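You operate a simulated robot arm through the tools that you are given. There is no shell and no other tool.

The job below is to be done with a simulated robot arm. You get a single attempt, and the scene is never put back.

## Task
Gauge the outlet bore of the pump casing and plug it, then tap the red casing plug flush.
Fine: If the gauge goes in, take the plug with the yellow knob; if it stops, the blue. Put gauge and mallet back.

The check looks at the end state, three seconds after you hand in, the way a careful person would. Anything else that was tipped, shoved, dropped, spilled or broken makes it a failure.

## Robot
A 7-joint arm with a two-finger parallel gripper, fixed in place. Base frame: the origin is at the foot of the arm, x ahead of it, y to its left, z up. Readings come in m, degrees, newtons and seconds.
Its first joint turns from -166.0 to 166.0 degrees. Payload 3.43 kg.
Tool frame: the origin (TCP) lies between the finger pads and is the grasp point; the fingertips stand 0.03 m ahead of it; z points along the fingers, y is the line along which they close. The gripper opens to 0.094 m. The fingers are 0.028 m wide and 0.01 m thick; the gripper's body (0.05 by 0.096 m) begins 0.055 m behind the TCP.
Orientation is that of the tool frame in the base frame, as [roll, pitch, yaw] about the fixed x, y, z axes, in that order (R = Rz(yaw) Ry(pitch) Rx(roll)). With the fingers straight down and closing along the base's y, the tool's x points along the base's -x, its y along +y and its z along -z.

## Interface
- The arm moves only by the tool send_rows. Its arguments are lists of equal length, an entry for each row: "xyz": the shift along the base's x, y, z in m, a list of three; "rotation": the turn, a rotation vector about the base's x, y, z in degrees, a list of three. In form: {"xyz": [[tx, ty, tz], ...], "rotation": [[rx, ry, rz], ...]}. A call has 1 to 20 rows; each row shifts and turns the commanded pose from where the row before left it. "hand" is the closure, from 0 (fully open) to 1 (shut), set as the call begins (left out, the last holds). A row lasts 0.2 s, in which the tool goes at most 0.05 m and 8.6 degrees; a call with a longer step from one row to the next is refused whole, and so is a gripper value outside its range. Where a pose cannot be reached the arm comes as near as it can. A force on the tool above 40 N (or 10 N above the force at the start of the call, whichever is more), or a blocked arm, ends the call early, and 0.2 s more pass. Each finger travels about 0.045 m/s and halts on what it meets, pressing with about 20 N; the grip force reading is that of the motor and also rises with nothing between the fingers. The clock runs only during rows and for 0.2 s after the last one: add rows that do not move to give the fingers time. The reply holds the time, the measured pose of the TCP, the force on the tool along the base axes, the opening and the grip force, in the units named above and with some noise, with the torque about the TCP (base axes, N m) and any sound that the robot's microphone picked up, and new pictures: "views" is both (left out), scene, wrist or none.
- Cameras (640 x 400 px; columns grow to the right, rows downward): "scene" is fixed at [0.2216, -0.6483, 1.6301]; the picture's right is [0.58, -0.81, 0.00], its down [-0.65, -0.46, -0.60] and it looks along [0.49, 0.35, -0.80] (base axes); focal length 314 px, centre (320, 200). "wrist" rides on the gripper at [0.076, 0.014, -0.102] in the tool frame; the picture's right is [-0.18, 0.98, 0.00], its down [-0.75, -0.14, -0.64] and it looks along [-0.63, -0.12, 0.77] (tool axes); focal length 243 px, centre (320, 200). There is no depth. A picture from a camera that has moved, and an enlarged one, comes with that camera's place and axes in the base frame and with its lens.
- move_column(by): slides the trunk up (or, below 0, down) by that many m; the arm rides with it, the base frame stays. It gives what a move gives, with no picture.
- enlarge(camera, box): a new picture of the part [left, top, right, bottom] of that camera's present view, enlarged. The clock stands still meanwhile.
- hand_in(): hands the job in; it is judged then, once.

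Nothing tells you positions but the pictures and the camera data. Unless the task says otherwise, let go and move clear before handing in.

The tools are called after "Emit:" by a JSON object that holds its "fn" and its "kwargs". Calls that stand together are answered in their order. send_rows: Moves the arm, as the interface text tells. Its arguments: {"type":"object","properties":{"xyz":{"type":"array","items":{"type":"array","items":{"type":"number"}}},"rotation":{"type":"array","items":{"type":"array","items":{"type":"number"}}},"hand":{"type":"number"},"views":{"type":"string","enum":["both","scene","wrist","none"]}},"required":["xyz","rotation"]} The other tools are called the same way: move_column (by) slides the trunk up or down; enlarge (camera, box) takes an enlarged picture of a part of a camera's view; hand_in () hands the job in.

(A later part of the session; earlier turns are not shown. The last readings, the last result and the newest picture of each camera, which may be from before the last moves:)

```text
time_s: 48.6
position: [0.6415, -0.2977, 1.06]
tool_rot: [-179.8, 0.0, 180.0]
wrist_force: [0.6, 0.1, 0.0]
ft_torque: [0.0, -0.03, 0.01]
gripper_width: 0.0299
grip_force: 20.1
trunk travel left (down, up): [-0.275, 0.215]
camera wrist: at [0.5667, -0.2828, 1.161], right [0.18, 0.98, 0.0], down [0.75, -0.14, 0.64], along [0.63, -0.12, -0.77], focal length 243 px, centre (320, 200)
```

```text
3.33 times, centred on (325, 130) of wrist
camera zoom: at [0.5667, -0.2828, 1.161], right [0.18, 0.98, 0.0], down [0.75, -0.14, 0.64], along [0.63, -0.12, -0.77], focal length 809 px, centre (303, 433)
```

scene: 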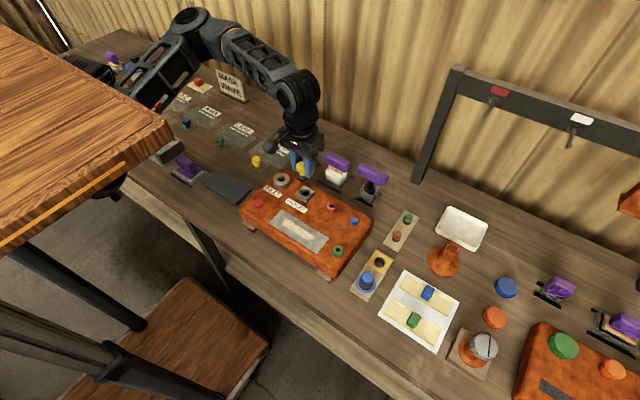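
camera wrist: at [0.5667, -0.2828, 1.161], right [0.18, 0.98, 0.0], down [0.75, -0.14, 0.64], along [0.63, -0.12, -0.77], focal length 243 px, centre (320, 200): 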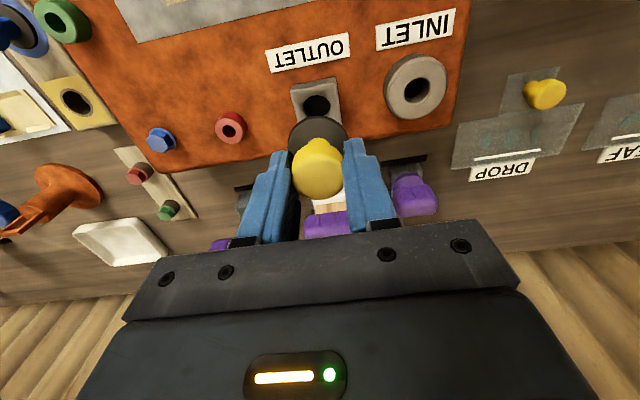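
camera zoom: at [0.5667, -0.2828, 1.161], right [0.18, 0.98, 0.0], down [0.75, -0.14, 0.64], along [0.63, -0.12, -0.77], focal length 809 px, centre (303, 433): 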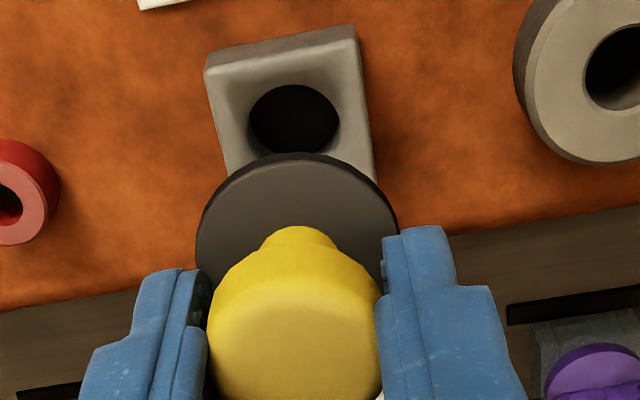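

Emit:
{"fn": "enlarge", "kwargs": {"camera": "scene", "box": [288, 155, 316, 185]}}

Emit:
{"fn": "enlarge", "kwargs": {"camera": "wrist", "box": [280, 80, 360, 210]}}

```text
13.33 times, centred on (302, 170) of scene
camera zoom: at [0.2216, -0.6483, 1.6301], right [0.58, -0.81, 0.0], down [-0.65, -0.46, -0.6], along [0.49, 0.35, -0.8], focal length 4190 px, centre (560, 600)
```

zoom: 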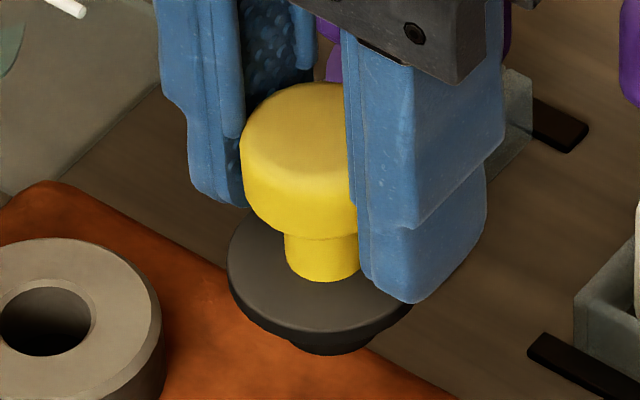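

```text
3.08 times, centred on (320, 145) of wrist
camera zoom: at [0.5667, -0.2828, 1.161], right [0.18, 0.98, 0.0], down [0.75, -0.14, 0.64], along [0.63, -0.12, -0.77], focal length 746 px, centre (320, 369)
```

zoom: 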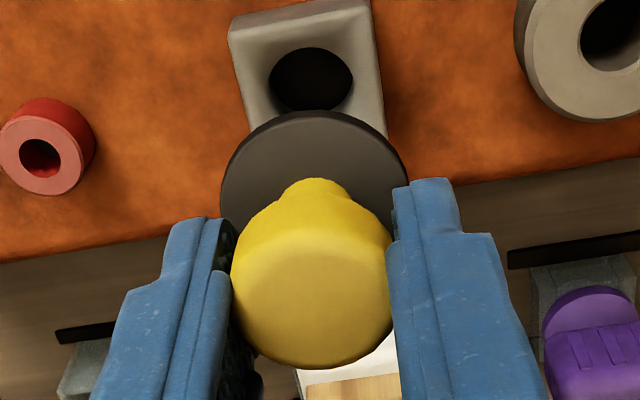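

The two views suggest the plug axis sits a few millimetres toward -x of the TCP. I'll shift to compensate, lower partway, and recheck against the bore.

Emit:
{"fn": "send_rows", "kwargs": {"xyz": [[0.0045, -0.0018, -0.01], [0, 0, -0.015], [0, 0, -0.015], [0, 0, 0], [0, 0, 0]], "rotation": [[0, 0, 0], [0, 0, 0], [0, 0, 0], [0, 0, 0], [0, 0, 0]], "views": "wrist"}}

Emit:
{"fn": "enlarge", "kwargs": {"camera": "scene", "box": [290, 168, 320, 204]}}

Emit:
{"fn": "enlarge", "kwargs": {"camera": "wrist", "box": [280, 80, 360, 210]}}

```text
time_s: 49.8
position: [0.6464, -0.3004, 1.0186]
tool_rot: [180.0, 0.0, 180.0]
wrist_force: [0.8, 0.1, 0.1]
ft_torque: [-0.01, 0.01, 0.0]
gripper_width: 0.0298
grip_force: 19.8
trunk travel left (down, up): [-0.275, 0.215]
camera wrist: at [0.5708, -0.2852, 1.1215], right [0.18, 0.98, 0.0], down [0.75, -0.14, 0.64], along [0.63, -0.12, -0.77], focal length 243 px, centre (320, 200)
```

wrist: 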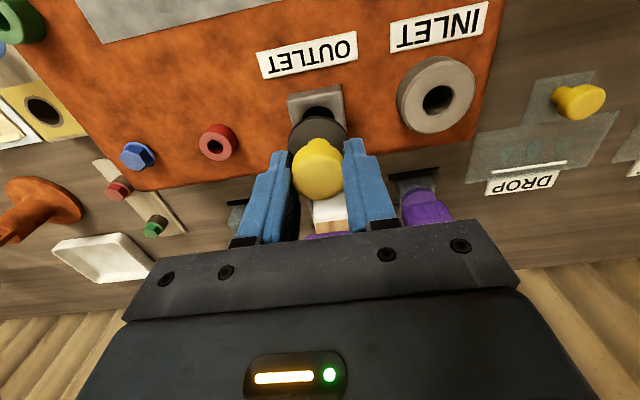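

```text
11.11 times, centred on (305, 186) of scene
camera zoom: at [0.2216, -0.6483, 1.6301], right [0.58, -0.81, 0.0], down [-0.65, -0.46, -0.6], along [0.49, 0.35, -0.8], focal length 3492 px, centre (487, 356)
```

zoom: 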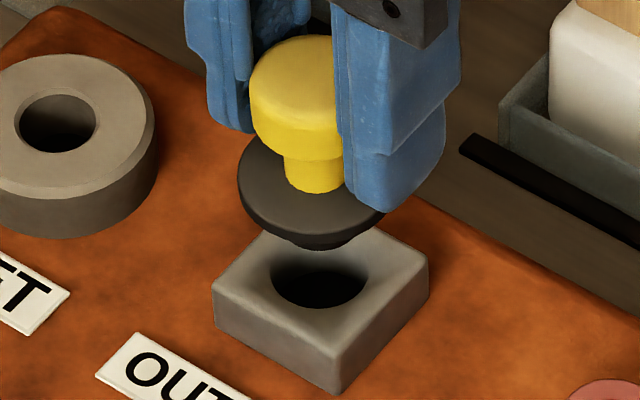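

```text
3.08 times, centred on (320, 145) of wrist
camera zoom: at [0.5708, -0.2852, 1.1215], right [0.18, 0.98, 0.0], down [0.75, -0.14, 0.64], along [0.63, -0.12, -0.77], focal length 746 px, centre (320, 369)
```

zoom: 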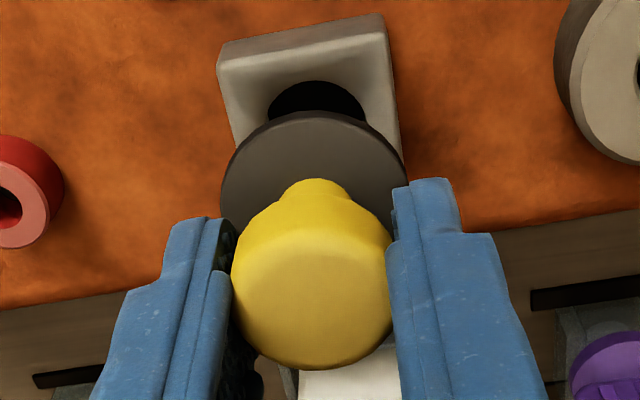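

Emit:
{"fn": "send_rows", "kwargs": {"xyz": [[0.0005, 0, -0.006], [0, 0, -0.006], [0, 0, 0], [0, 0, 0]], "rotation": [[0, 0, 0], [0, 0, 0], [0, 0, 0], [0, 0, 0]], "views": "none"}}

Emit:
{"fn": "enlarge", "kwargs": {"camera": "scene", "box": [292, 174, 318, 204]}}

Emit:
{"fn": "enlarge", "kwargs": {"camera": "wrist", "box": [270, 70, 370, 190]}}

```text
time_s: 50.8
position: [0.6463, -0.3006, 1.0083]
tool_rot: [-179.9, 0.1, -180.0]
wrist_force: [0.3, -1.0, -0.4]
ft_torque: [-0.01, -0.02, 0.0]
gripper_width: 0.0296
grip_force: 20.0
trunk travel left (down, up): [-0.275, 0.215]
```

```text
13.33 times, centred on (305, 189) of scene
camera zoom: at [0.2216, -0.6483, 1.6301], right [0.58, -0.81, 0.0], down [-0.65, -0.46, -0.6], along [0.49, 0.35, -0.8], focal length 4190 px, centre (520, 347)
```

zoom: 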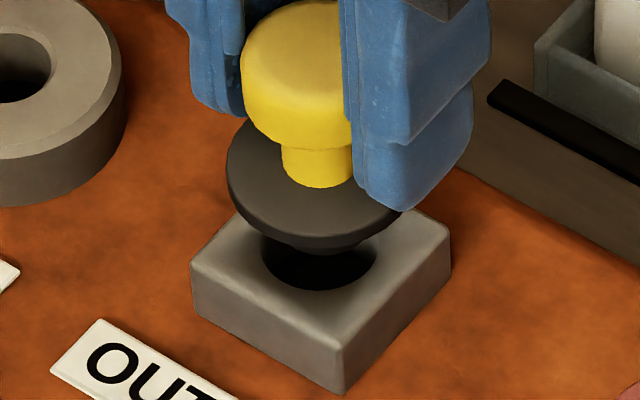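

```text
3.33 times, centred on (320, 130) of wrist
camera zoom: at [0.571, -0.2856, 1.1102], right [0.18, 0.98, 0.0], down [0.75, -0.14, 0.64], along [0.63, -0.12, -0.77], focal length 809 px, centre (320, 433)
```

zoom: 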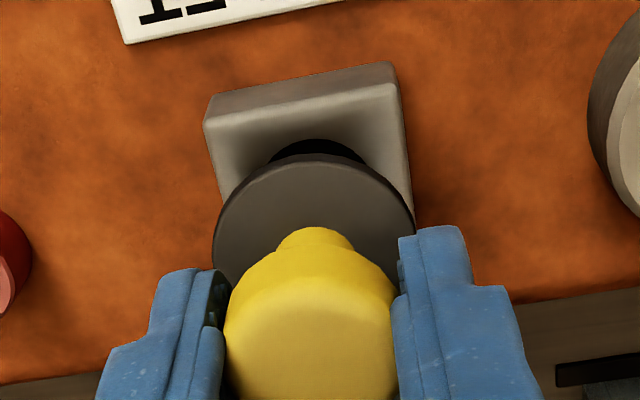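

Combining the scene's sideways alignment with the wrist view, the plug is within about 1 mm of the bore axis. I'll nudge -1 mm in x and lower gently, watching the forces.

Emit:
{"fn": "send_rows", "kwargs": {"xyz": [[-0.001, 0.0001, -0.002], [0, 0, -0.002], [0, 0, -0.002], [0, 0, -0.002], [0, 0, 0]], "rotation": [[0, 0, 0], [0, 0, 0], [0, 0, 0], [0, 0, 0], [0, 0, 0]], "views": "none"}}

Emit:
{"fn": "enlarge", "kwargs": {"camera": "scene", "box": [292, 174, 318, 204]}}

Emit:
{"fn": "enlarge", "kwargs": {"camera": "wrist", "box": [270, 70, 370, 190]}}

```text
time_s: 52.0
position: [0.645, -0.3008, 1.0001]
tool_rot: [-180.0, 0.0, -179.9]
wrist_force: [-0.4, 1.1, 0.0]
ft_torque: [0.05, 0.01, -0.02]
gripper_width: 0.0295
grip_force: 19.6
trunk travel left (down, up): [-0.275, 0.215]
```

```text
13.33 times, centred on (305, 189) of scene
camera zoom: at [0.2216, -0.6483, 1.6301], right [0.58, -0.81, 0.0], down [-0.65, -0.46, -0.6], along [0.49, 0.35, -0.8], focal length 4190 px, centre (520, 347)
```

zoom: 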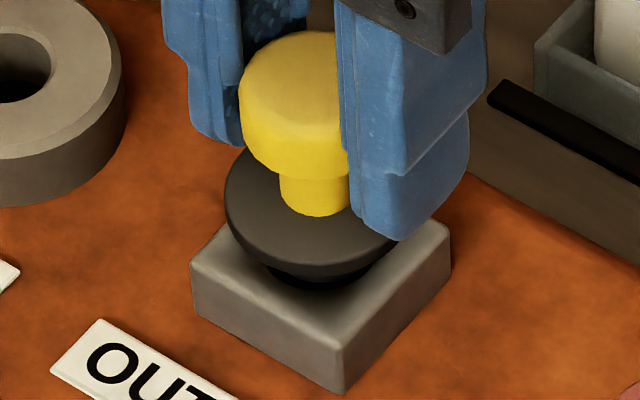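

```text
3.33 times, centred on (320, 130) of wrist
camera zoom: at [0.5698, -0.2854, 1.1019], right [0.18, 0.98, 0.0], down [0.75, -0.14, 0.64], along [0.63, -0.12, -0.77], focal length 809 px, centre (320, 433)
```

zoom: 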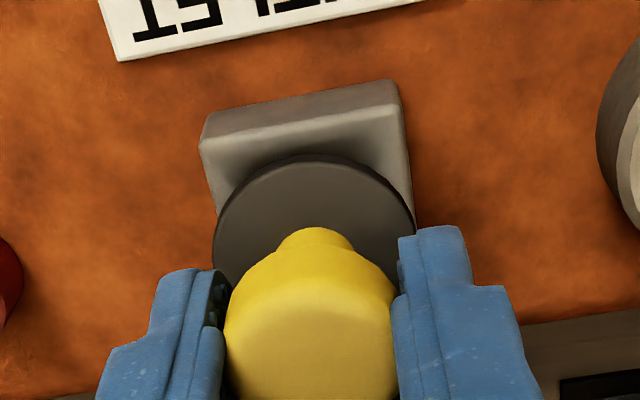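

Emit:
{"fn": "send_rows", "kwargs": {"xyz": [[0, 0, -0.002], [0, 0, -0.002], [0, 0, 0]], "rotation": [[0, 0, 0], [0, 0, 0], [0, 0, 0]], "views": "none"}}

Emit:
{"fn": "enlarge", "kwargs": {"camera": "scene", "box": [292, 174, 318, 204]}}

```text
time_s: 52.8
position: [0.6442, -0.3012, 0.9967]
tool_rot: [-179.9, 0.0, 180.0]
wrist_force: [0.3, 0.0, 0.0]
ft_torque: [-0.02, -0.01, 0.0]
gripper_width: 0.0297
grip_force: 20.0
trunk travel left (down, up): [-0.275, 0.215]
```

```text
13.33 times, centred on (305, 189) of scene
camera zoom: at [0.2216, -0.6483, 1.6301], right [0.58, -0.81, 0.0], down [-0.65, -0.46, -0.6], along [0.49, 0.35, -0.8], focal length 4190 px, centre (520, 347)
```

zoom: 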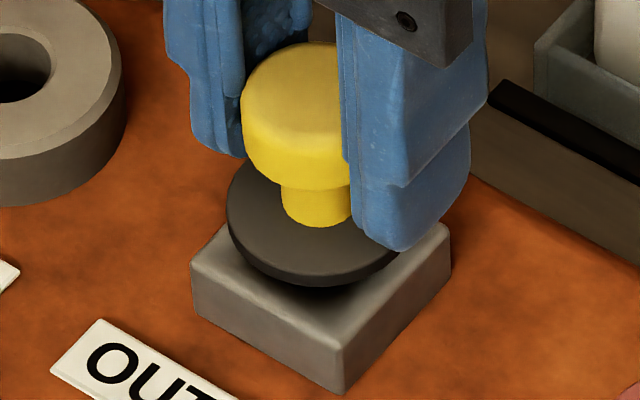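

Emit:
{"fn": "send_rows", "kwargs": {"xyz": [[0, 0, -0.002], [0, 0, -0.002], [0, 0, 0]], "rotation": [[0, 0, 0], [0, 0, 0], [0, 0, 0]], "views": "none"}}

Emit:
{"fn": "send_rows", "kwargs": {"xyz": [[0, 0, -0.0015], [0, 0, -0.0015], [0, 0, 0]], "rotation": [[0, 0, 0], [0, 0, 0], [0, 0, 0]], "views": "none"}}

Emit:
{"fn": "enlarge", "kwargs": {"camera": "scene", "box": [292, 174, 318, 204]}}

```text
time_s: 53.6
position: [0.6434, -0.3014, 0.9921]
tool_rot: [-179.8, 0.0, 180.0]
wrist_force: [0.3, -0.6, -0.8]
ft_torque: [0.0, -0.02, -0.01]
gripper_width: 0.0297
grip_force: 20.0
trunk travel left (down, up): [-0.275, 0.215]
```

```text
time_s: 54.4
position: [0.6441, -0.3014, 0.9887]
tool_rot: [-179.9, 0.0, -180.0]
wrist_force: [0.0, -0.4, -0.3]
ft_torque: [0.01, 0.02, 0.03]
gripper_width: 0.0298
grip_force: 19.4
trunk travel left (down, up): [-0.275, 0.215]
```

```text
13.33 times, centred on (305, 189) of scene
camera zoom: at [0.2216, -0.6483, 1.6301], right [0.58, -0.81, 0.0], down [-0.65, -0.46, -0.6], along [0.49, 0.35, -0.8], focal length 4190 px, centre (520, 347)
```

zoom: 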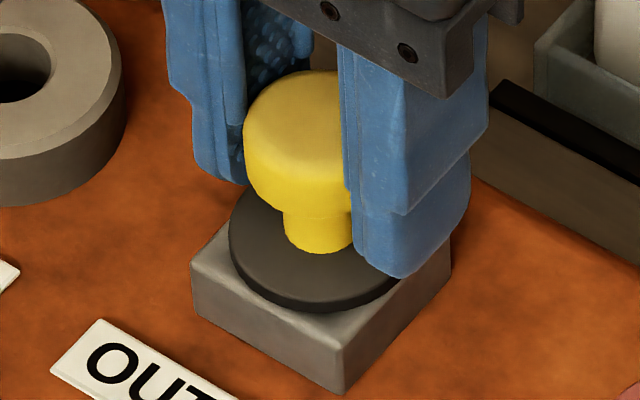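

The plug is sliding in with no resistance. I'll finish seating it in 1 mm steps.

Emit:
{"fn": "send_rows", "kwargs": {"xyz": [[0, 0, -0.001], [0, 0, -0.001], [0, 0, 0]], "rotation": [[0, 0, 0], [0, 0, 0], [0, 0, 0]], "views": "none"}}

Emit:
{"fn": "send_rows", "kwargs": {"xyz": [[0, 0, -0.001], [0, 0, -0.001], [0, 0, 0]], "rotation": [[0, 0, 0], [0, 0, 0], [0, 0, 0]], "views": "none"}}

Emit:
{"fn": "enlarge", "kwargs": {"camera": "scene", "box": [292, 174, 318, 204]}}

```text
time_s: 55.2
position: [0.6438, -0.3008, 0.986]
tool_rot: [-179.9, 0.1, 180.0]
wrist_force: [0.1, -0.1, 0.8]
ft_torque: [0.03, -0.05, -0.03]
gripper_width: 0.0298
grip_force: 19.8
trunk travel left (down, up): [-0.275, 0.215]
```

```text
time_s: 56.0
position: [0.6443, -0.2999, 0.9875]
tool_rot: [-179.8, 0.1, -180.0]
wrist_force: [-7.0, 14.0, 33.9]
ft_torque: [0.19, 0.33, -0.11]
gripper_width: 0.0296
grip_force: 20.4
trunk travel left (down, up): [-0.275, 0.215]
```

```text
13.33 times, centred on (305, 189) of scene
camera zoom: at [0.2216, -0.6483, 1.6301], right [0.58, -0.81, 0.0], down [-0.65, -0.46, -0.6], along [0.49, 0.35, -0.8], focal length 4190 px, centre (520, 347)
```

zoom: 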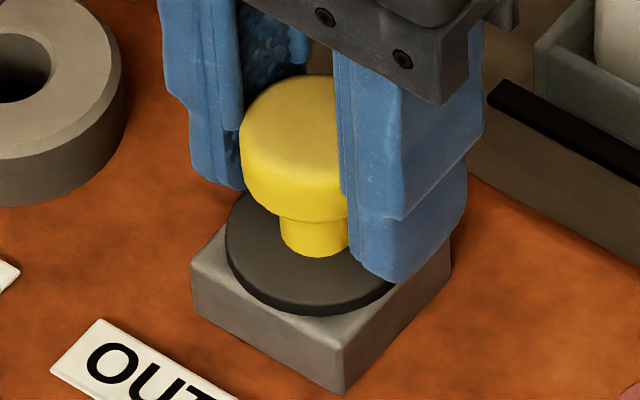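

Emit:
{"fn": "enlarge", "kwargs": {"camera": "scene", "box": [297, 185, 313, 203]}}

Emit:
{"fn": "enlarge", "kwargs": {"camera": "wrist", "box": [270, 70, 370, 190]}}

```text
16.00 times, centred on (305, 194) of scene
camera zoom: at [0.2216, -0.6483, 1.6301], right [0.58, -0.81, 0.0], down [-0.65, -0.46, -0.6], along [0.49, 0.35, -0.8], focal length 5028 px, centre (560, 296)
```

zoom: 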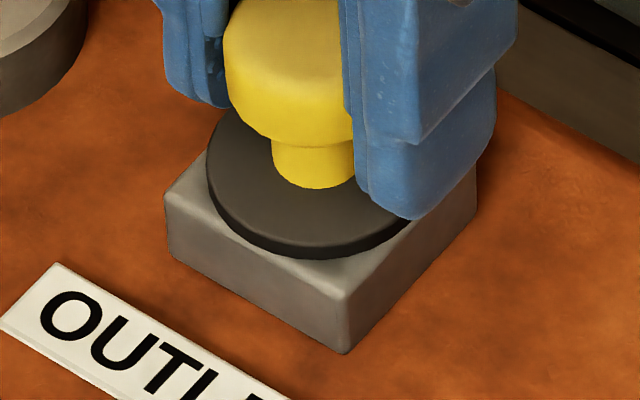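

```text
3.33 times, centred on (320, 130) of wrist
camera zoom: at [0.5687, -0.2852, 1.0888], right [0.18, 0.98, 0.0], down [0.75, -0.14, 0.64], along [0.63, -0.12, -0.77], focal length 809 px, centre (320, 433)
```

zoom: 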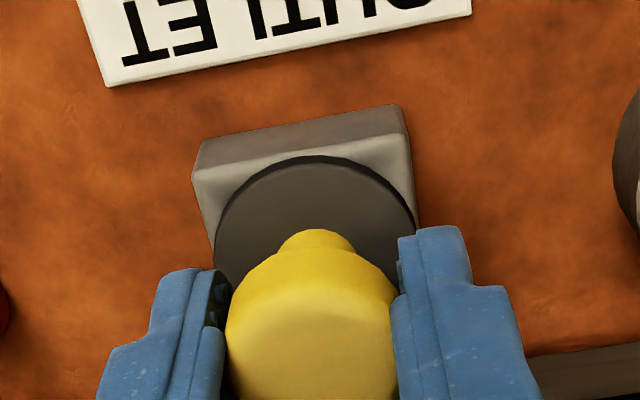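

The flange sits flat on the boss. I'll relieve the load slightly, open partway, and lift clear.

Emit:
{"fn": "send_rows", "kwargs": {"xyz": [[0, 0, 0.002], [0, 0, 0]], "rotation": [[0, 0, 0], [0, 0, 0]], "views": "none"}}

Emit:
{"fn": "send_rows", "kwargs": {"xyz": [[0, 0, 0], [0, 0, 0], [0, 0, 0], [0, 0, 0.01], [0, 0, 0.03], [0, 0, 0.04], [0, 0, 0.03], [0, 0, 0]], "rotation": [[0, 0, 0], [0, 0, 0], [0, 0, 0], [0, 0, 0], [0, 0, 0], [0, 0, 0], [0, 0, 0], [0, 0, 0]], "hand": 0.4}}

Emit:
{"fn": "enlarge", "kwargs": {"camera": "scene", "box": [288, 170, 322, 204]}}

Emit:
{"fn": "enlarge", "kwargs": {"camera": "wrist", "box": [250, 50, 400, 180]}}

```text
time_s: 56.6
position: [0.6432, -0.3003, 0.9868]
tool_rot: [-180.0, 0.0, 179.9]
wrist_force: [-6.2, 11.2, 10.3]
ft_torque: [0.05, 0.05, -0.09]
gripper_width: 0.0299
grip_force: 20.1
trunk travel left (down, up): [-0.275, 0.215]
```

```text
time_s: 58.4
position: [0.6452, -0.3017, 1.0982]
tool_rot: [180.0, 0.0, 179.9]
wrist_force: [0.4, -0.2, 0.8]
ft_torque: [0.02, 0.0, -0.04]
gripper_width: 0.0564
grip_force: 0.1
trunk travel left (down, up): [-0.275, 0.215]
camera wrist: at [0.5694, -0.2868, 1.2], right [0.18, 0.98, 0.0], down [0.75, -0.14, 0.64], along [0.63, -0.12, -0.77], focal length 243 px, centre (320, 200)
```

scene: 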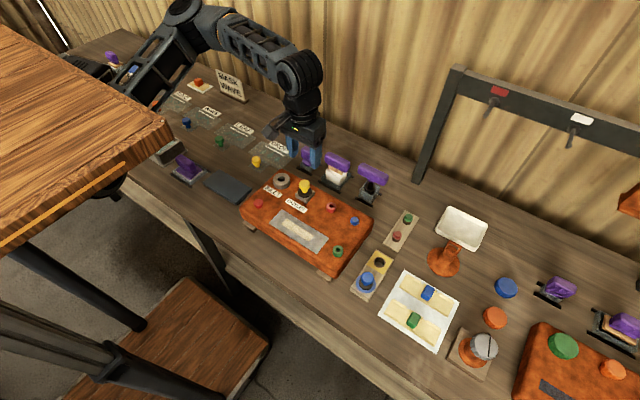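
wrist: 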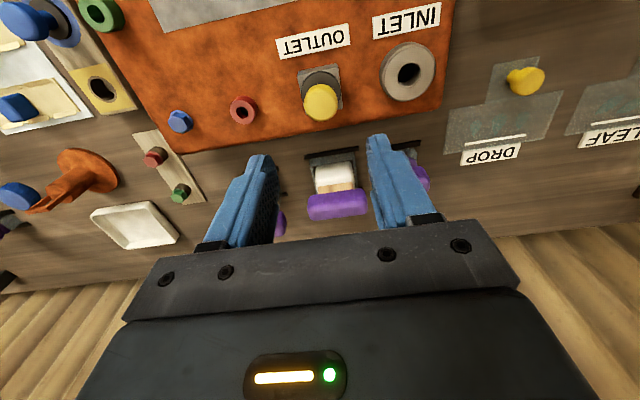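

```text
11.76 times, centred on (305, 187) of scene
camera zoom: at [0.2216, -0.6483, 1.6301], right [0.58, -0.81, 0.0], down [-0.65, -0.46, -0.6], along [0.49, 0.35, -0.8], focal length 3697 px, centre (496, 353)
```

zoom: 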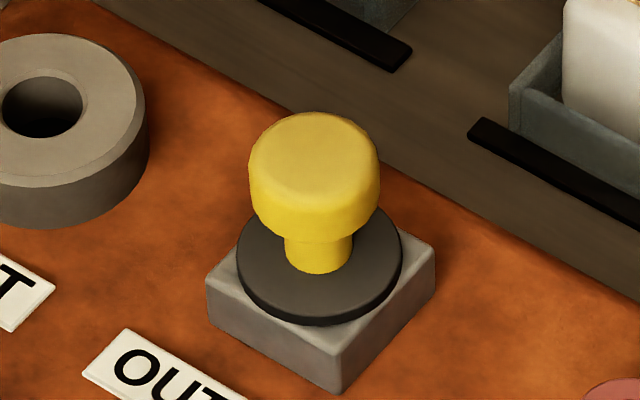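

```text
3.08 times, centred on (325, 115) of wrist
camera zoom: at [0.5694, -0.2868, 1.2], right [0.18, 0.98, 0.0], down [0.75, -0.14, 0.64], along [0.63, -0.12, -0.77], focal length 746 px, centre (305, 462)
```

zoom: 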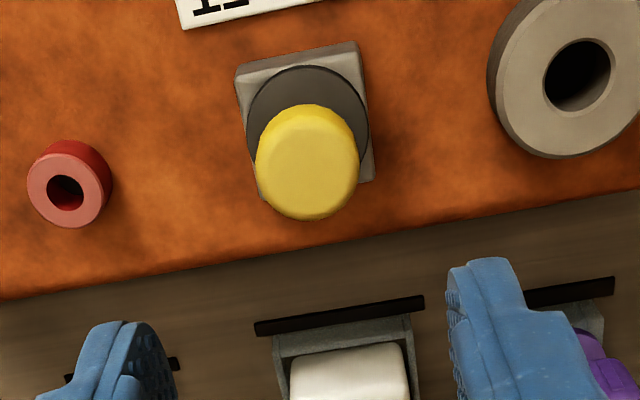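

The plug is seated squarely in the outlet. Next is the mallet: I'll turn the gripper back to close along x and hover over its handle at about (0.797, -0.304).

Emit:
{"fn": "send_rows", "kwargs": {"xyz": [[0.0138, -0.0002, 0], [0.0138, -0.0002, 0], [0.0138, -0.0002, 0], [0.0138, -0.0002, 0], [0.0138, -0.0002, 0], [0.0138, -0.0002, 0], [0.0138, -0.0002, 0], [0.0138, -0.0002, 0], [0.0138, -0.0002, 0], [0.0138, -0.0002, 0], [0.0138, -0.0002, 0], [0, 0, 0]], "rotation": [[0, 0, 8.18], [0, 0, 8.18], [0, 0, 8.18], [0, 0, 8.18], [0, 0, 8.18], [0, 0, 8.18], [0, 0, 8.18], [0, 0, 8.18], [0, 0, 8.18], [0, 0, 8.18], [0, 0, 8.2], [0, 0, 0]], "hand": 0}}

Emit:
{"fn": "enlarge", "kwargs": {"camera": "wrist", "box": [240, 0, 400, 170]}}

Emit:
{"fn": "enlarge", "kwargs": {"camera": "scene", "box": [312, 140, 362, 200]}}

```text
time_s: 61.0
position: [0.7972, -0.3036, 1.0958]
tool_rot: [179.9, 0.0, -89.8]
wrist_force: [0.2, 0.2, -0.3]
ft_torque: [0.01, 0.02, 0.0]
gripper_width: 0.094
grip_force: 0.1
trunk travel left (down, up): [-0.275, 0.215]
camera wrist: at [0.7844, -0.3789, 1.199], right [-0.98, 0.18, 0.0], down [0.14, 0.75, 0.64], along [0.12, 0.63, -0.77], focal length 243 px, centre (320, 200)
```

scene: 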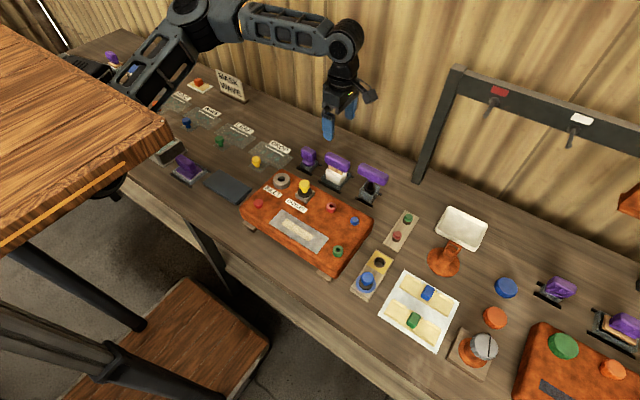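
wrist: 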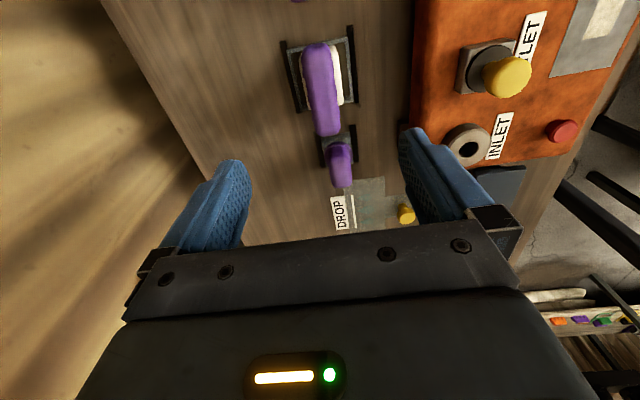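

```text
2.35 times, centred on (320, 85) of wrist
camera zoom: at [0.7844, -0.3789, 1.199], right [-0.98, 0.18, 0.0], down [0.14, 0.75, 0.64], along [0.12, 0.63, -0.77], focal length 571 px, centre (320, 471)
```

zoom: 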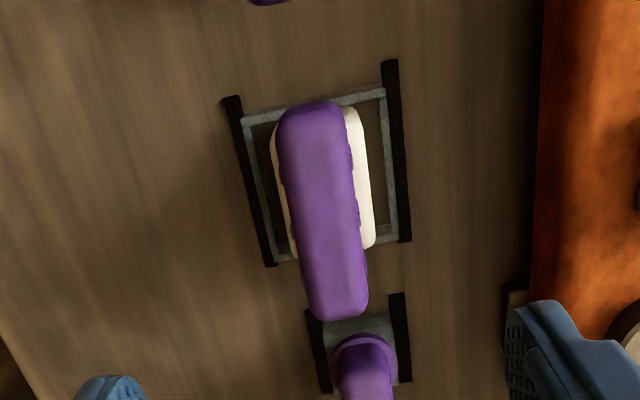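

```text
6.67 times, centred on (337, 170) of scene
camera zoom: at [0.2216, -0.6483, 1.6301], right [0.58, -0.81, 0.0], down [-0.65, -0.46, -0.6], along [0.49, 0.35, -0.8], focal length 2095 px, centre (207, 400)
```

zoom: 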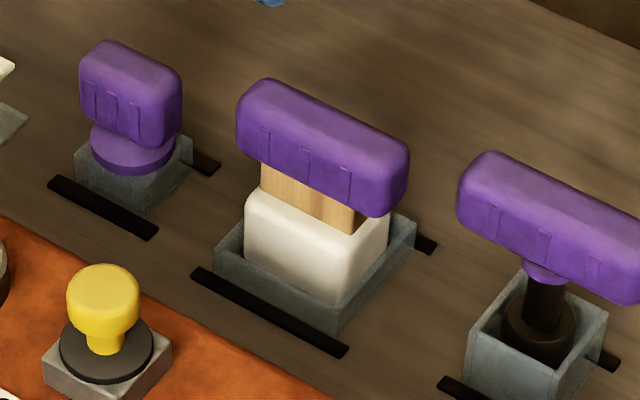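

The mallet handle is centred at about (0.796, -0.305), z 0.92–0.95. I'll descend to grip it.

Emit:
{"fn": "send_rows", "kwargs": {"xyz": [[-0.0014, -0.001, -0.04], [0, 0, -0.04], [0, 0, -0.04], [0, 0, -0.02], [0, 0, -0.0125], [0, 0, 0]], "rotation": [[0, 0, -0.2], [0, 0, 0], [0, 0, 0], [0, 0, 0], [0, 0, 0], [0, 0, 0]]}}

Emit:
{"fn": "enlarge", "kwargs": {"camera": "wrist", "box": [220, 60, 420, 240]}}

Emit:
{"fn": "enlarge", "kwargs": {"camera": "scene", "box": [302, 130, 362, 200]}}

```text
time_s: 62.4
position: [0.7958, -0.305, 0.9434]
tool_rot: [-179.8, 0.0, -90.2]
wrist_force: [-0.3, -0.9, 0.1]
ft_torque: [-0.02, 0.01, 0.0]
gripper_width: 0.0939
grip_force: 0.1
trunk travel left (down, up): [-0.275, 0.215]
camera wrist: at [0.7816, -0.3798, 1.0459], right [-0.98, 0.19, 0.0], down [0.14, 0.75, 0.64], along [0.12, 0.63, -0.77], focal length 243 px, centre (320, 200)
```

scene: 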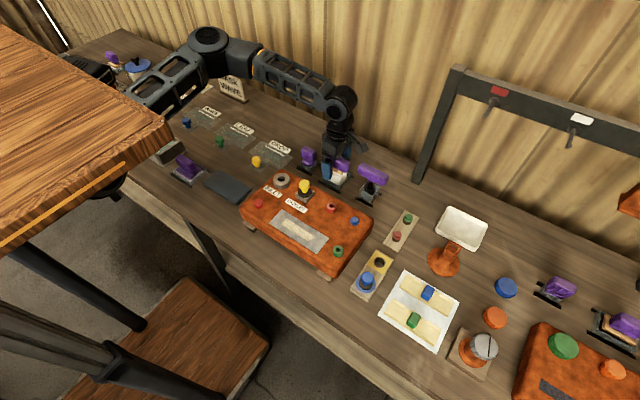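
wrist: 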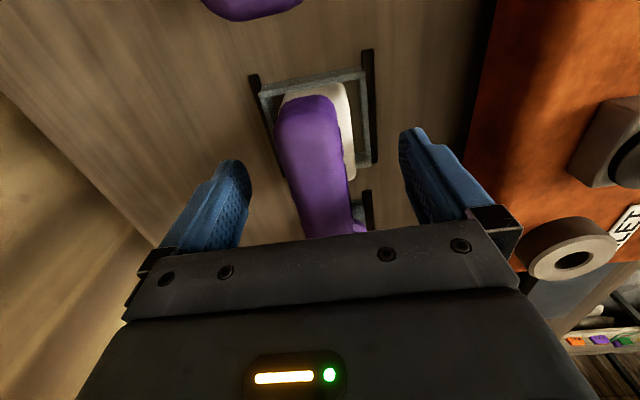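

```text
2.22 times, centred on (320, 150) of wrist
camera zoom: at [0.7816, -0.3798, 1.0459], right [-0.98, 0.19, 0.0], down [0.14, 0.75, 0.64], along [0.12, 0.63, -0.77], focal length 539 px, centre (320, 311)
```

zoom: 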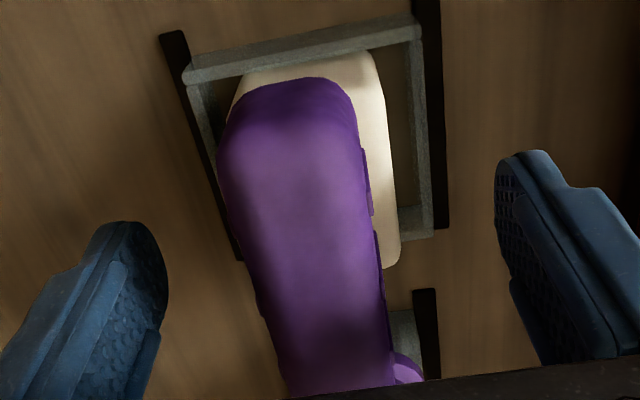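

```text
5.71 times, centred on (332, 165) of scene
camera zoom: at [0.2216, -0.6483, 1.6301], right [0.58, -0.81, 0.0], down [-0.65, -0.46, -0.6], along [0.49, 0.35, -0.8], focal length 1796 px, centre (251, 400)
```

zoom: 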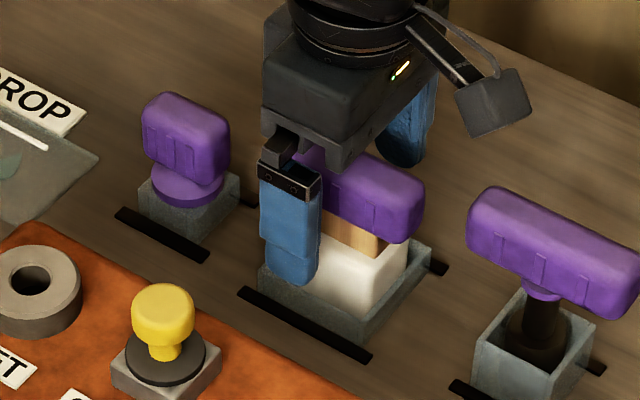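

Emit:
{"fn": "send_rows", "kwargs": {"xyz": [[0, 0, 0], [0, 0, 0], [0, 0, 0], [0, 0, 0], [0, 0, 0], [0, 0, 0]], "rotation": [[0, 0, 0], [0, 0, 0], [0, 0, 0], [0, 0, 0], [0, 0, 0], [0, 0, 0]], "hand": 1, "views": "wrist"}}

```text
time_s: 63.8
position: [0.7959, -0.3035, 0.9429]
tool_rot: [180.0, 0.1, -90.2]
wrist_force: [-1.2, 0.9, 0.0]
ft_torque: [-0.01, 0.06, 0.04]
gripper_width: 0.0325
grip_force: 20.1
trunk travel left (down, up): [-0.275, 0.215]
camera wrist: at [0.7816, -0.3797, 1.0461], right [-0.98, 0.19, 0.0], down [0.14, 0.75, 0.64], along [0.12, 0.63, -0.77], focal length 243 px, centre (320, 200)
```

wrist: 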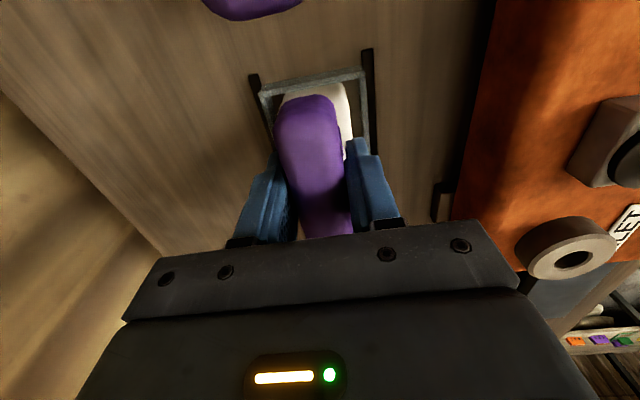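

Gripped. I'll lift the mallet straight up out of its holder.

Emit:
{"fn": "send_rows", "kwargs": {"xyz": [[0, 0, 0.01], [0, 0, 0.03], [0, 0, 0.04], [0, 0, 0.04], [0, 0, 0.01], [0, 0, 0]], "rotation": [[0, 0, 0], [0, 0, 0], [0, 0, 0], [0, 0, 0], [0, 0, 0], [0, 0, 0]]}}

Emit:
{"fn": "enlarge", "kwargs": {"camera": "scene", "box": [302, 90, 372, 200]}}

Emit:
{"fn": "enlarge", "kwargs": {"camera": "wrist", "box": [220, 20, 420, 240]}}

Emit:
{"fn": "enlarge", "kwargs": {"camera": "scene", "box": [240, 180, 290, 220]}}

```text
time_s: 65.2
position: [0.7956, -0.305, 1.0757]
tool_rot: [-180.0, -0.1, -90.2]
wrist_force: [0.4, 0.3, -4.8]
ft_torque: [0.01, -0.02, -0.01]
gripper_width: 0.0326
grip_force: 20.2
trunk travel left (down, up): [-0.275, 0.215]
camera wrist: at [0.781, -0.3803, 1.1773], right [-0.98, 0.19, 0.0], down [0.14, 0.75, 0.64], along [0.12, 0.63, -0.77], focal length 243 px, centre (320, 200)
```

scene: 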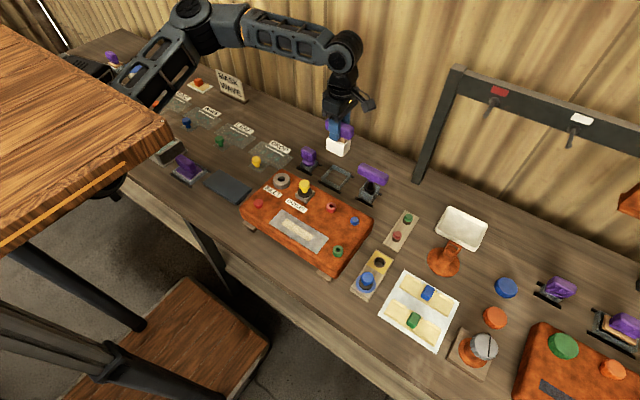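
wrist: 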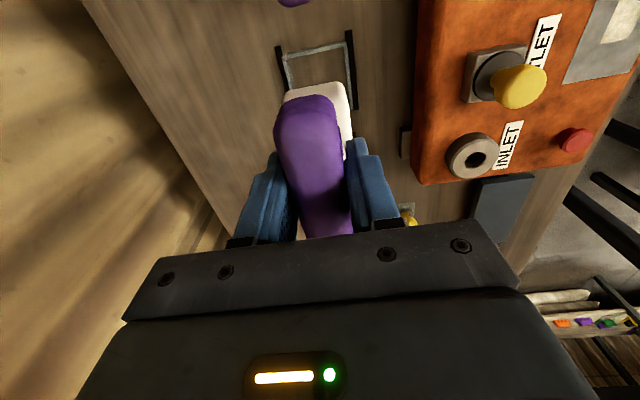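

```text
3.64 times, centred on (337, 145) of scene
camera zoom: at [0.2216, -0.6483, 1.6301], right [0.58, -0.81, 0.0], down [-0.65, -0.46, -0.6], along [0.49, 0.35, -0.8], focal length 1143 px, centre (258, 400)
```

zoom: 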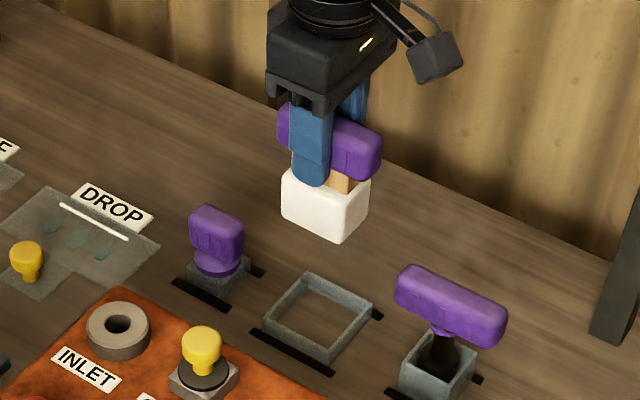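

```text
1.82 times, centred on (320, 130) of wrist
camera zoom: at [0.781, -0.3803, 1.1773], right [-0.98, 0.19, 0.0], down [0.14, 0.75, 0.64], along [0.12, 0.63, -0.77], focal length 441 px, centre (320, 327)
```

zoom: 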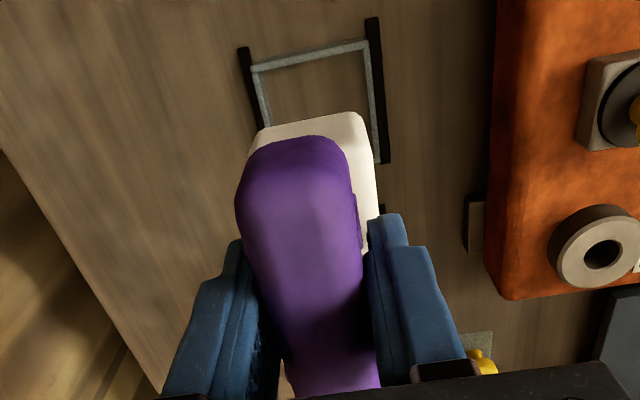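

```text
10.00 times, centred on (265, 200) of scene
camera zoom: at [0.2216, -0.6483, 1.6301], right [0.58, -0.81, 0.0], down [-0.65, -0.46, -0.6], along [0.49, 0.35, -0.8], focal length 3142 px, centre (870, 200)
```

zoom: 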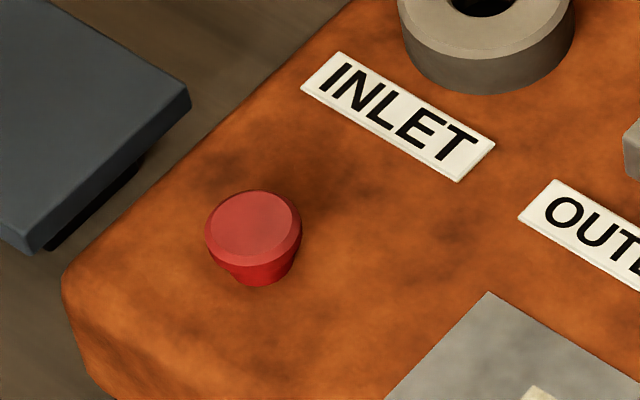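

The mallet head hangs about 0.09 m below the TCP. The red plug stands proud at about (0.537, -0.2165), top at z ≈ 0.943. I'll carry the mallet high over there, clear of the yellow knob, turning the gripper back to yaw 180.

Emit:
{"fn": "send_rows", "kwargs": {"xyz": [[0, 0, 0.03], [-0.01, 0.02, 0.01], [-0.0225, 0.0065, 0], [-0.0225, 0.0062, 0], [-0.0225, 0.0062, 0], [-0.0225, 0.0062, 0], [-0.0225, 0.0062, 0], [-0.0225, 0.0062, 0], [-0.0225, 0.0062, 0], [-0.0225, 0.0062, 0], [-0.0225, 0.0062, 0], [-0.0225, 0.0062, 0], [-0.0225, 0.0062, 0], [0, 0, 0], [0, 0, 0]], "rotation": [[0, 0, 0], [0, 0, 0], [0, 0, -8.18], [0, 0, -8.18], [0, 0, -8.18], [0, 0, -8.18], [0, 0, -8.18], [0, 0, -8.18], [0, 0, -8.18], [0, 0, -8.18], [0, 0, -8.18], [0, 0, -8.18], [0, 0, -8.0], [0, 0, 0], [0, 0, 0]]}}

Emit:
{"fn": "enlarge", "kwargs": {"camera": "scene", "box": [230, 130, 310, 220]}}

Emit:
{"fn": "enlarge", "kwargs": {"camera": "wrist", "box": [220, 0, 420, 240]}}

```text
time_s: 68.4
position: [0.5384, -0.2164, 1.1141]
tool_rot: [179.9, 0.0, 180.0]
wrist_force: [-0.2, -0.4, -3.8]
ft_torque: [-0.03, 0.01, -0.02]
gripper_width: 0.0324
grip_force: 20.0
trunk travel left (down, up): [-0.275, 0.215]
camera wrist: at [0.4635, -0.2003, 1.2163], right [0.18, 0.98, 0.0], down [0.75, -0.14, 0.64], along [0.63, -0.12, -0.77], focal length 243 px, centre (320, 200)
```

scene: 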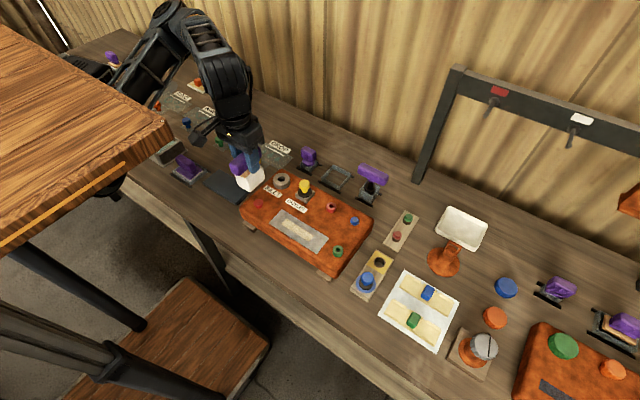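
wrist: 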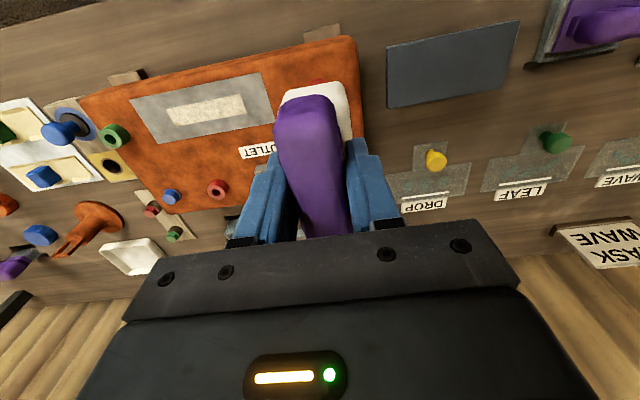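

```text
4.44 times, centred on (270, 175) of scene
camera zoom: at [0.2216, -0.6483, 1.6301], right [0.58, -0.81, 0.0], down [-0.65, -0.46, -0.6], along [0.49, 0.35, -0.8], focal length 1397 px, centre (542, 311)
```

zoom: 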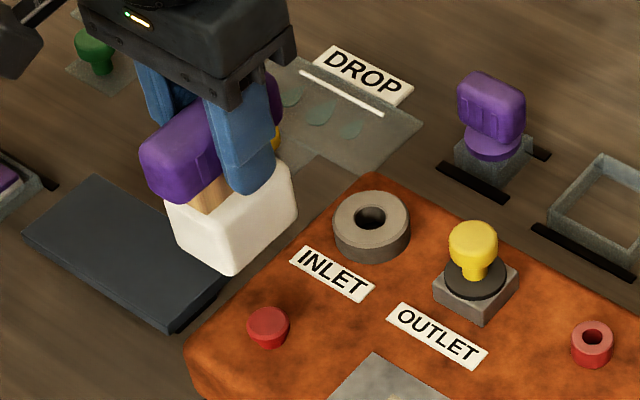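

```text
1.67 times, centred on (320, 120) of wrist
camera zoom: at [0.4635, -0.2003, 1.2163], right [0.18, 0.98, 0.0], down [0.75, -0.14, 0.64], along [0.63, -0.12, -0.77], focal length 404 px, centre (320, 333)
```

zoom: 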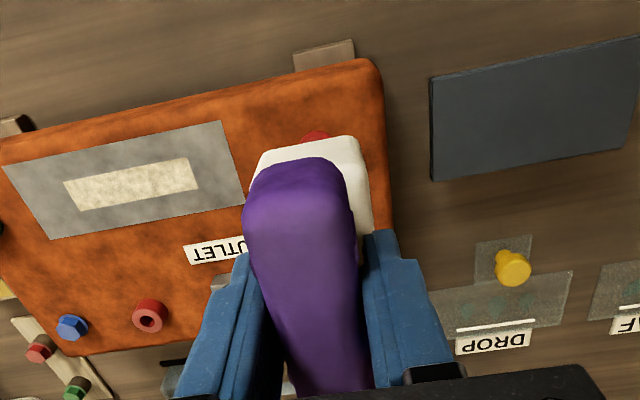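

Emit:
{"fn": "send_rows", "kwargs": {"xyz": [[0.001, -0.002, -0.03], [0, 0, -0.03], [0, 0, -0.01], [0, 0, 0]], "rotation": [[0, 0, 0], [0, 0, 0], [0, 0, 0], [0, 0, 0]]}}

Emit:
{"fn": "enlarge", "kwargs": {"camera": "scene", "box": [235, 160, 285, 220]}}

Emit:
{"fn": "enlarge", "kwargs": {"camera": "wrist", "box": [260, 60, 380, 160]}}

```text
time_s: 69.4
position: [0.5379, -0.2172, 1.0434]
tool_rot: [-179.9, 0.0, -180.0]
wrist_force: [0.7, -0.2, -4.8]
ft_torque: [0.02, 0.01, 0.0]
gripper_width: 0.0325
grip_force: 19.7
trunk travel left (down, up): [-0.275, 0.215]
camera wrist: at [0.4632, -0.2025, 1.1459], right [0.18, 0.98, 0.0], down [0.75, -0.14, 0.64], along [0.63, -0.12, -0.77], focal length 243 px, centre (320, 200)
```

scene: 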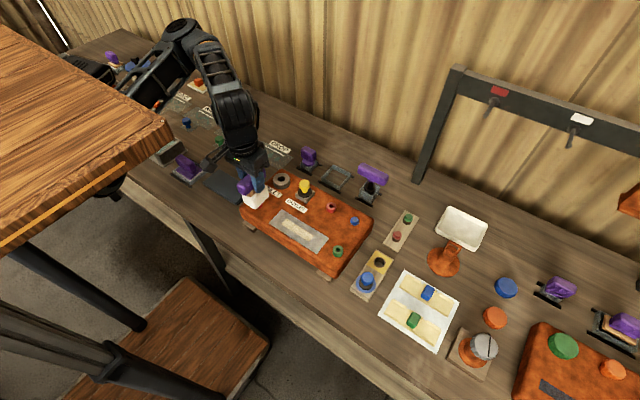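
wrist: 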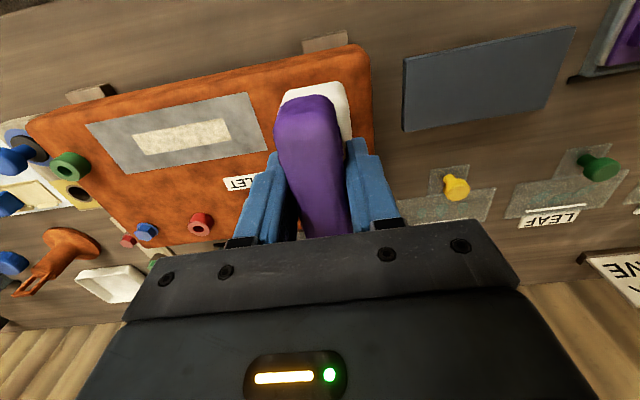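

```text
6.67 times, centred on (260, 190) of scene
camera zoom: at [0.2216, -0.6483, 1.6301], right [0.58, -0.81, 0.0], down [-0.65, -0.46, -0.6], along [0.49, 0.35, -0.8], focal length 2095 px, centre (720, 267)
```

zoom: 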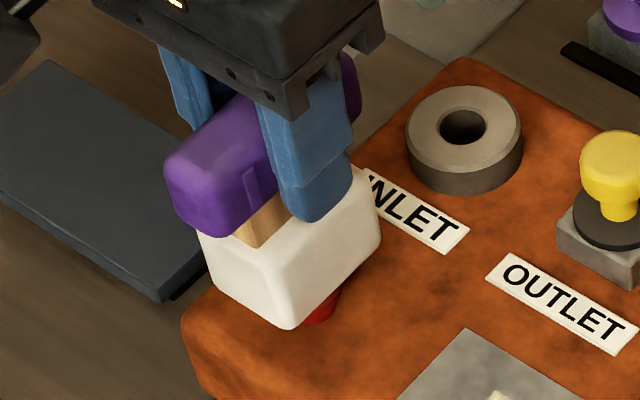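

```text
4.00 times, centred on (320, 110) of wrist
camera zoom: at [0.4632, -0.2025, 1.1459], right [0.18, 0.98, 0.0], down [0.75, -0.14, 0.64], along [0.63, -0.12, -0.77], focal length 970 px, centre (320, 560)
```

zoom: 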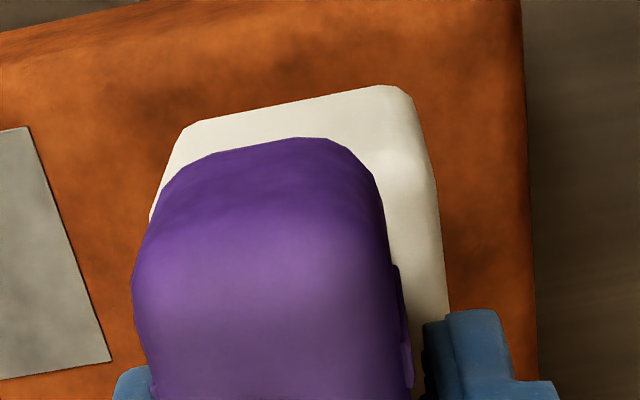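

The head is over the plug but about 5 mm too far in +y. I'll shift -y and lower gently to contact.

Emit:
{"fn": "send_rows", "kwargs": {"xyz": [[0.0005, -0.005, 0], [0, 0, -0.003], [0, 0, -0.003], [0, 0, 0]], "rotation": [[0, 0, 0], [0, 0, 0], [0, 0, 0], [0, 0, 0]], "views": "none"}}

Emit:
{"fn": "send_rows", "kwargs": {"xyz": [[0, 0, -0.002], [0, 0, -0.002], [0, 0, 0]], "rotation": [[0, 0, 0], [0, 0, 0], [0, 0, 0]], "views": "none"}}

Emit:
{"fn": "enlarge", "kwargs": {"camera": "scene", "box": [235, 160, 285, 220]}}

```text
time_s: 70.4
position: [0.5383, -0.2227, 1.0396]
tool_rot: [180.0, 0.0, -179.9]
wrist_force: [0.5, 0.0, -4.7]
ft_torque: [-0.01, -0.04, -0.02]
gripper_width: 0.0323
grip_force: 19.9
trunk travel left (down, up): [-0.275, 0.215]
```

```text
time_s: 71.2
position: [0.5385, -0.2223, 1.0348]
tool_rot: [-179.8, 0.0, 180.0]
wrist_force: [0.7, -0.6, -4.3]
ft_torque: [-0.01, 0.0, -0.03]
gripper_width: 0.0322
grip_force: 20.4
trunk travel left (down, up): [-0.275, 0.215]
```

```text
6.67 times, centred on (260, 190) of scene
camera zoom: at [0.2216, -0.6483, 1.6301], right [0.58, -0.81, 0.0], down [-0.65, -0.46, -0.6], along [0.49, 0.35, -0.8], focal length 2095 px, centre (720, 267)
```

zoom: 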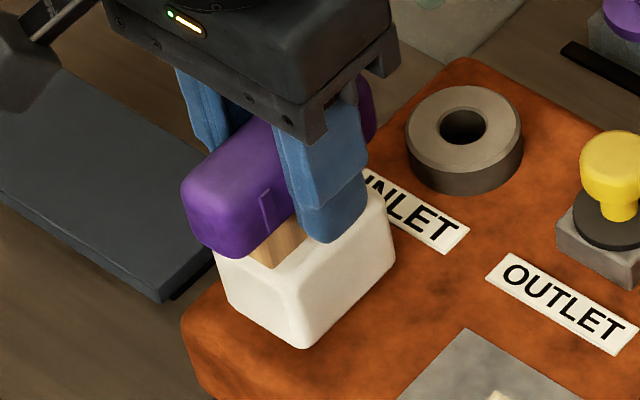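

Emit:
{"fn": "send_rows", "kwargs": {"xyz": [[0, 0, -0.002], [0, 0, -0.002], [0, 0, 0]], "rotation": [[0, 0, 0], [0, 0, 0], [0, 0, 0]], "views": "none"}}

Emit:
{"fn": "send_rows", "kwargs": {"xyz": [[0, 0, -0.002], [0, 0, -0.002], [0, 0, 0]], "rotation": [[0, 0, 0], [0, 0, 0], [0, 0, 0]], "views": "none"}}

Emit:
{"fn": "enlarge", "kwargs": {"camera": "scene", "box": [235, 160, 285, 220]}}

```text
time_s: 72.0
position: [0.5397, -0.2239, 1.0299]
tool_rot: [179.9, 0.0, -180.0]
wrist_force: [-0.6, 0.7, -3.0]
ft_torque: [0.14, 0.02, -0.01]
gripper_width: 0.0323
grip_force: 20.4
trunk travel left (down, up): [-0.275, 0.215]
```

```text
time_s: 72.8
position: [0.5388, -0.2212, 1.0275]
tool_rot: [-179.8, 0.2, 179.9]
wrist_force: [1.9, -2.4, 26.5]
ft_torque: [0.06, -0.09, -0.01]
gripper_width: 0.0324
grip_force: 20.4
trunk travel left (down, up): [-0.275, 0.215]
```

```text
6.67 times, centred on (260, 190) of scene
camera zoom: at [0.2216, -0.6483, 1.6301], right [0.58, -0.81, 0.0], down [-0.65, -0.46, -0.6], along [0.49, 0.35, -0.8], focal length 2095 px, centre (720, 267)
```

zoom: 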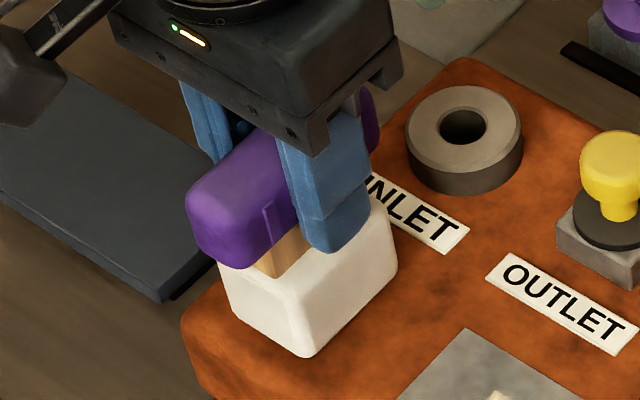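

Contact made at TCP z ≈ 1.028 with about 30 N. I'll press slightly further to see whether the plug moves under steady force.

Emit:
{"fn": "send_rows", "kwargs": {"xyz": [[0, 0, -0.001], [0, 0, 0], [0, 0, 0]], "rotation": [[0, 0, 0], [0, 0, 0], [0, 0, 0]], "views": "none"}}

Emit:
{"fn": "send_rows", "kwargs": {"xyz": [[0, 0, -0.001], [0, 0, 0], [0, 0, 0]], "rotation": [[0, 0, 0], [0, 0, 0], [0, 0, 0]], "views": "none"}}

```text
time_s: 73.6
position: [0.5385, -0.2228, 1.0255]
tool_rot: [-180.0, 0.0, -179.9]
wrist_force: [2.6, -3.9, 11.5]
ft_torque: [-0.14, -0.12, -0.02]
gripper_width: 0.0325
grip_force: 20.4
trunk travel left (down, up): [-0.275, 0.215]
```

```text
time_s: 74.4
position: [0.5379, -0.2237, 1.0249]
tool_rot: [180.0, 0.1, 180.0]
wrist_force: [-3.8, 2.0, 13.9]
ft_torque: [0.27, 0.38, 0.04]
gripper_width: 0.0326
grip_force: 19.5
trunk travel left (down, up): [-0.275, 0.215]
```

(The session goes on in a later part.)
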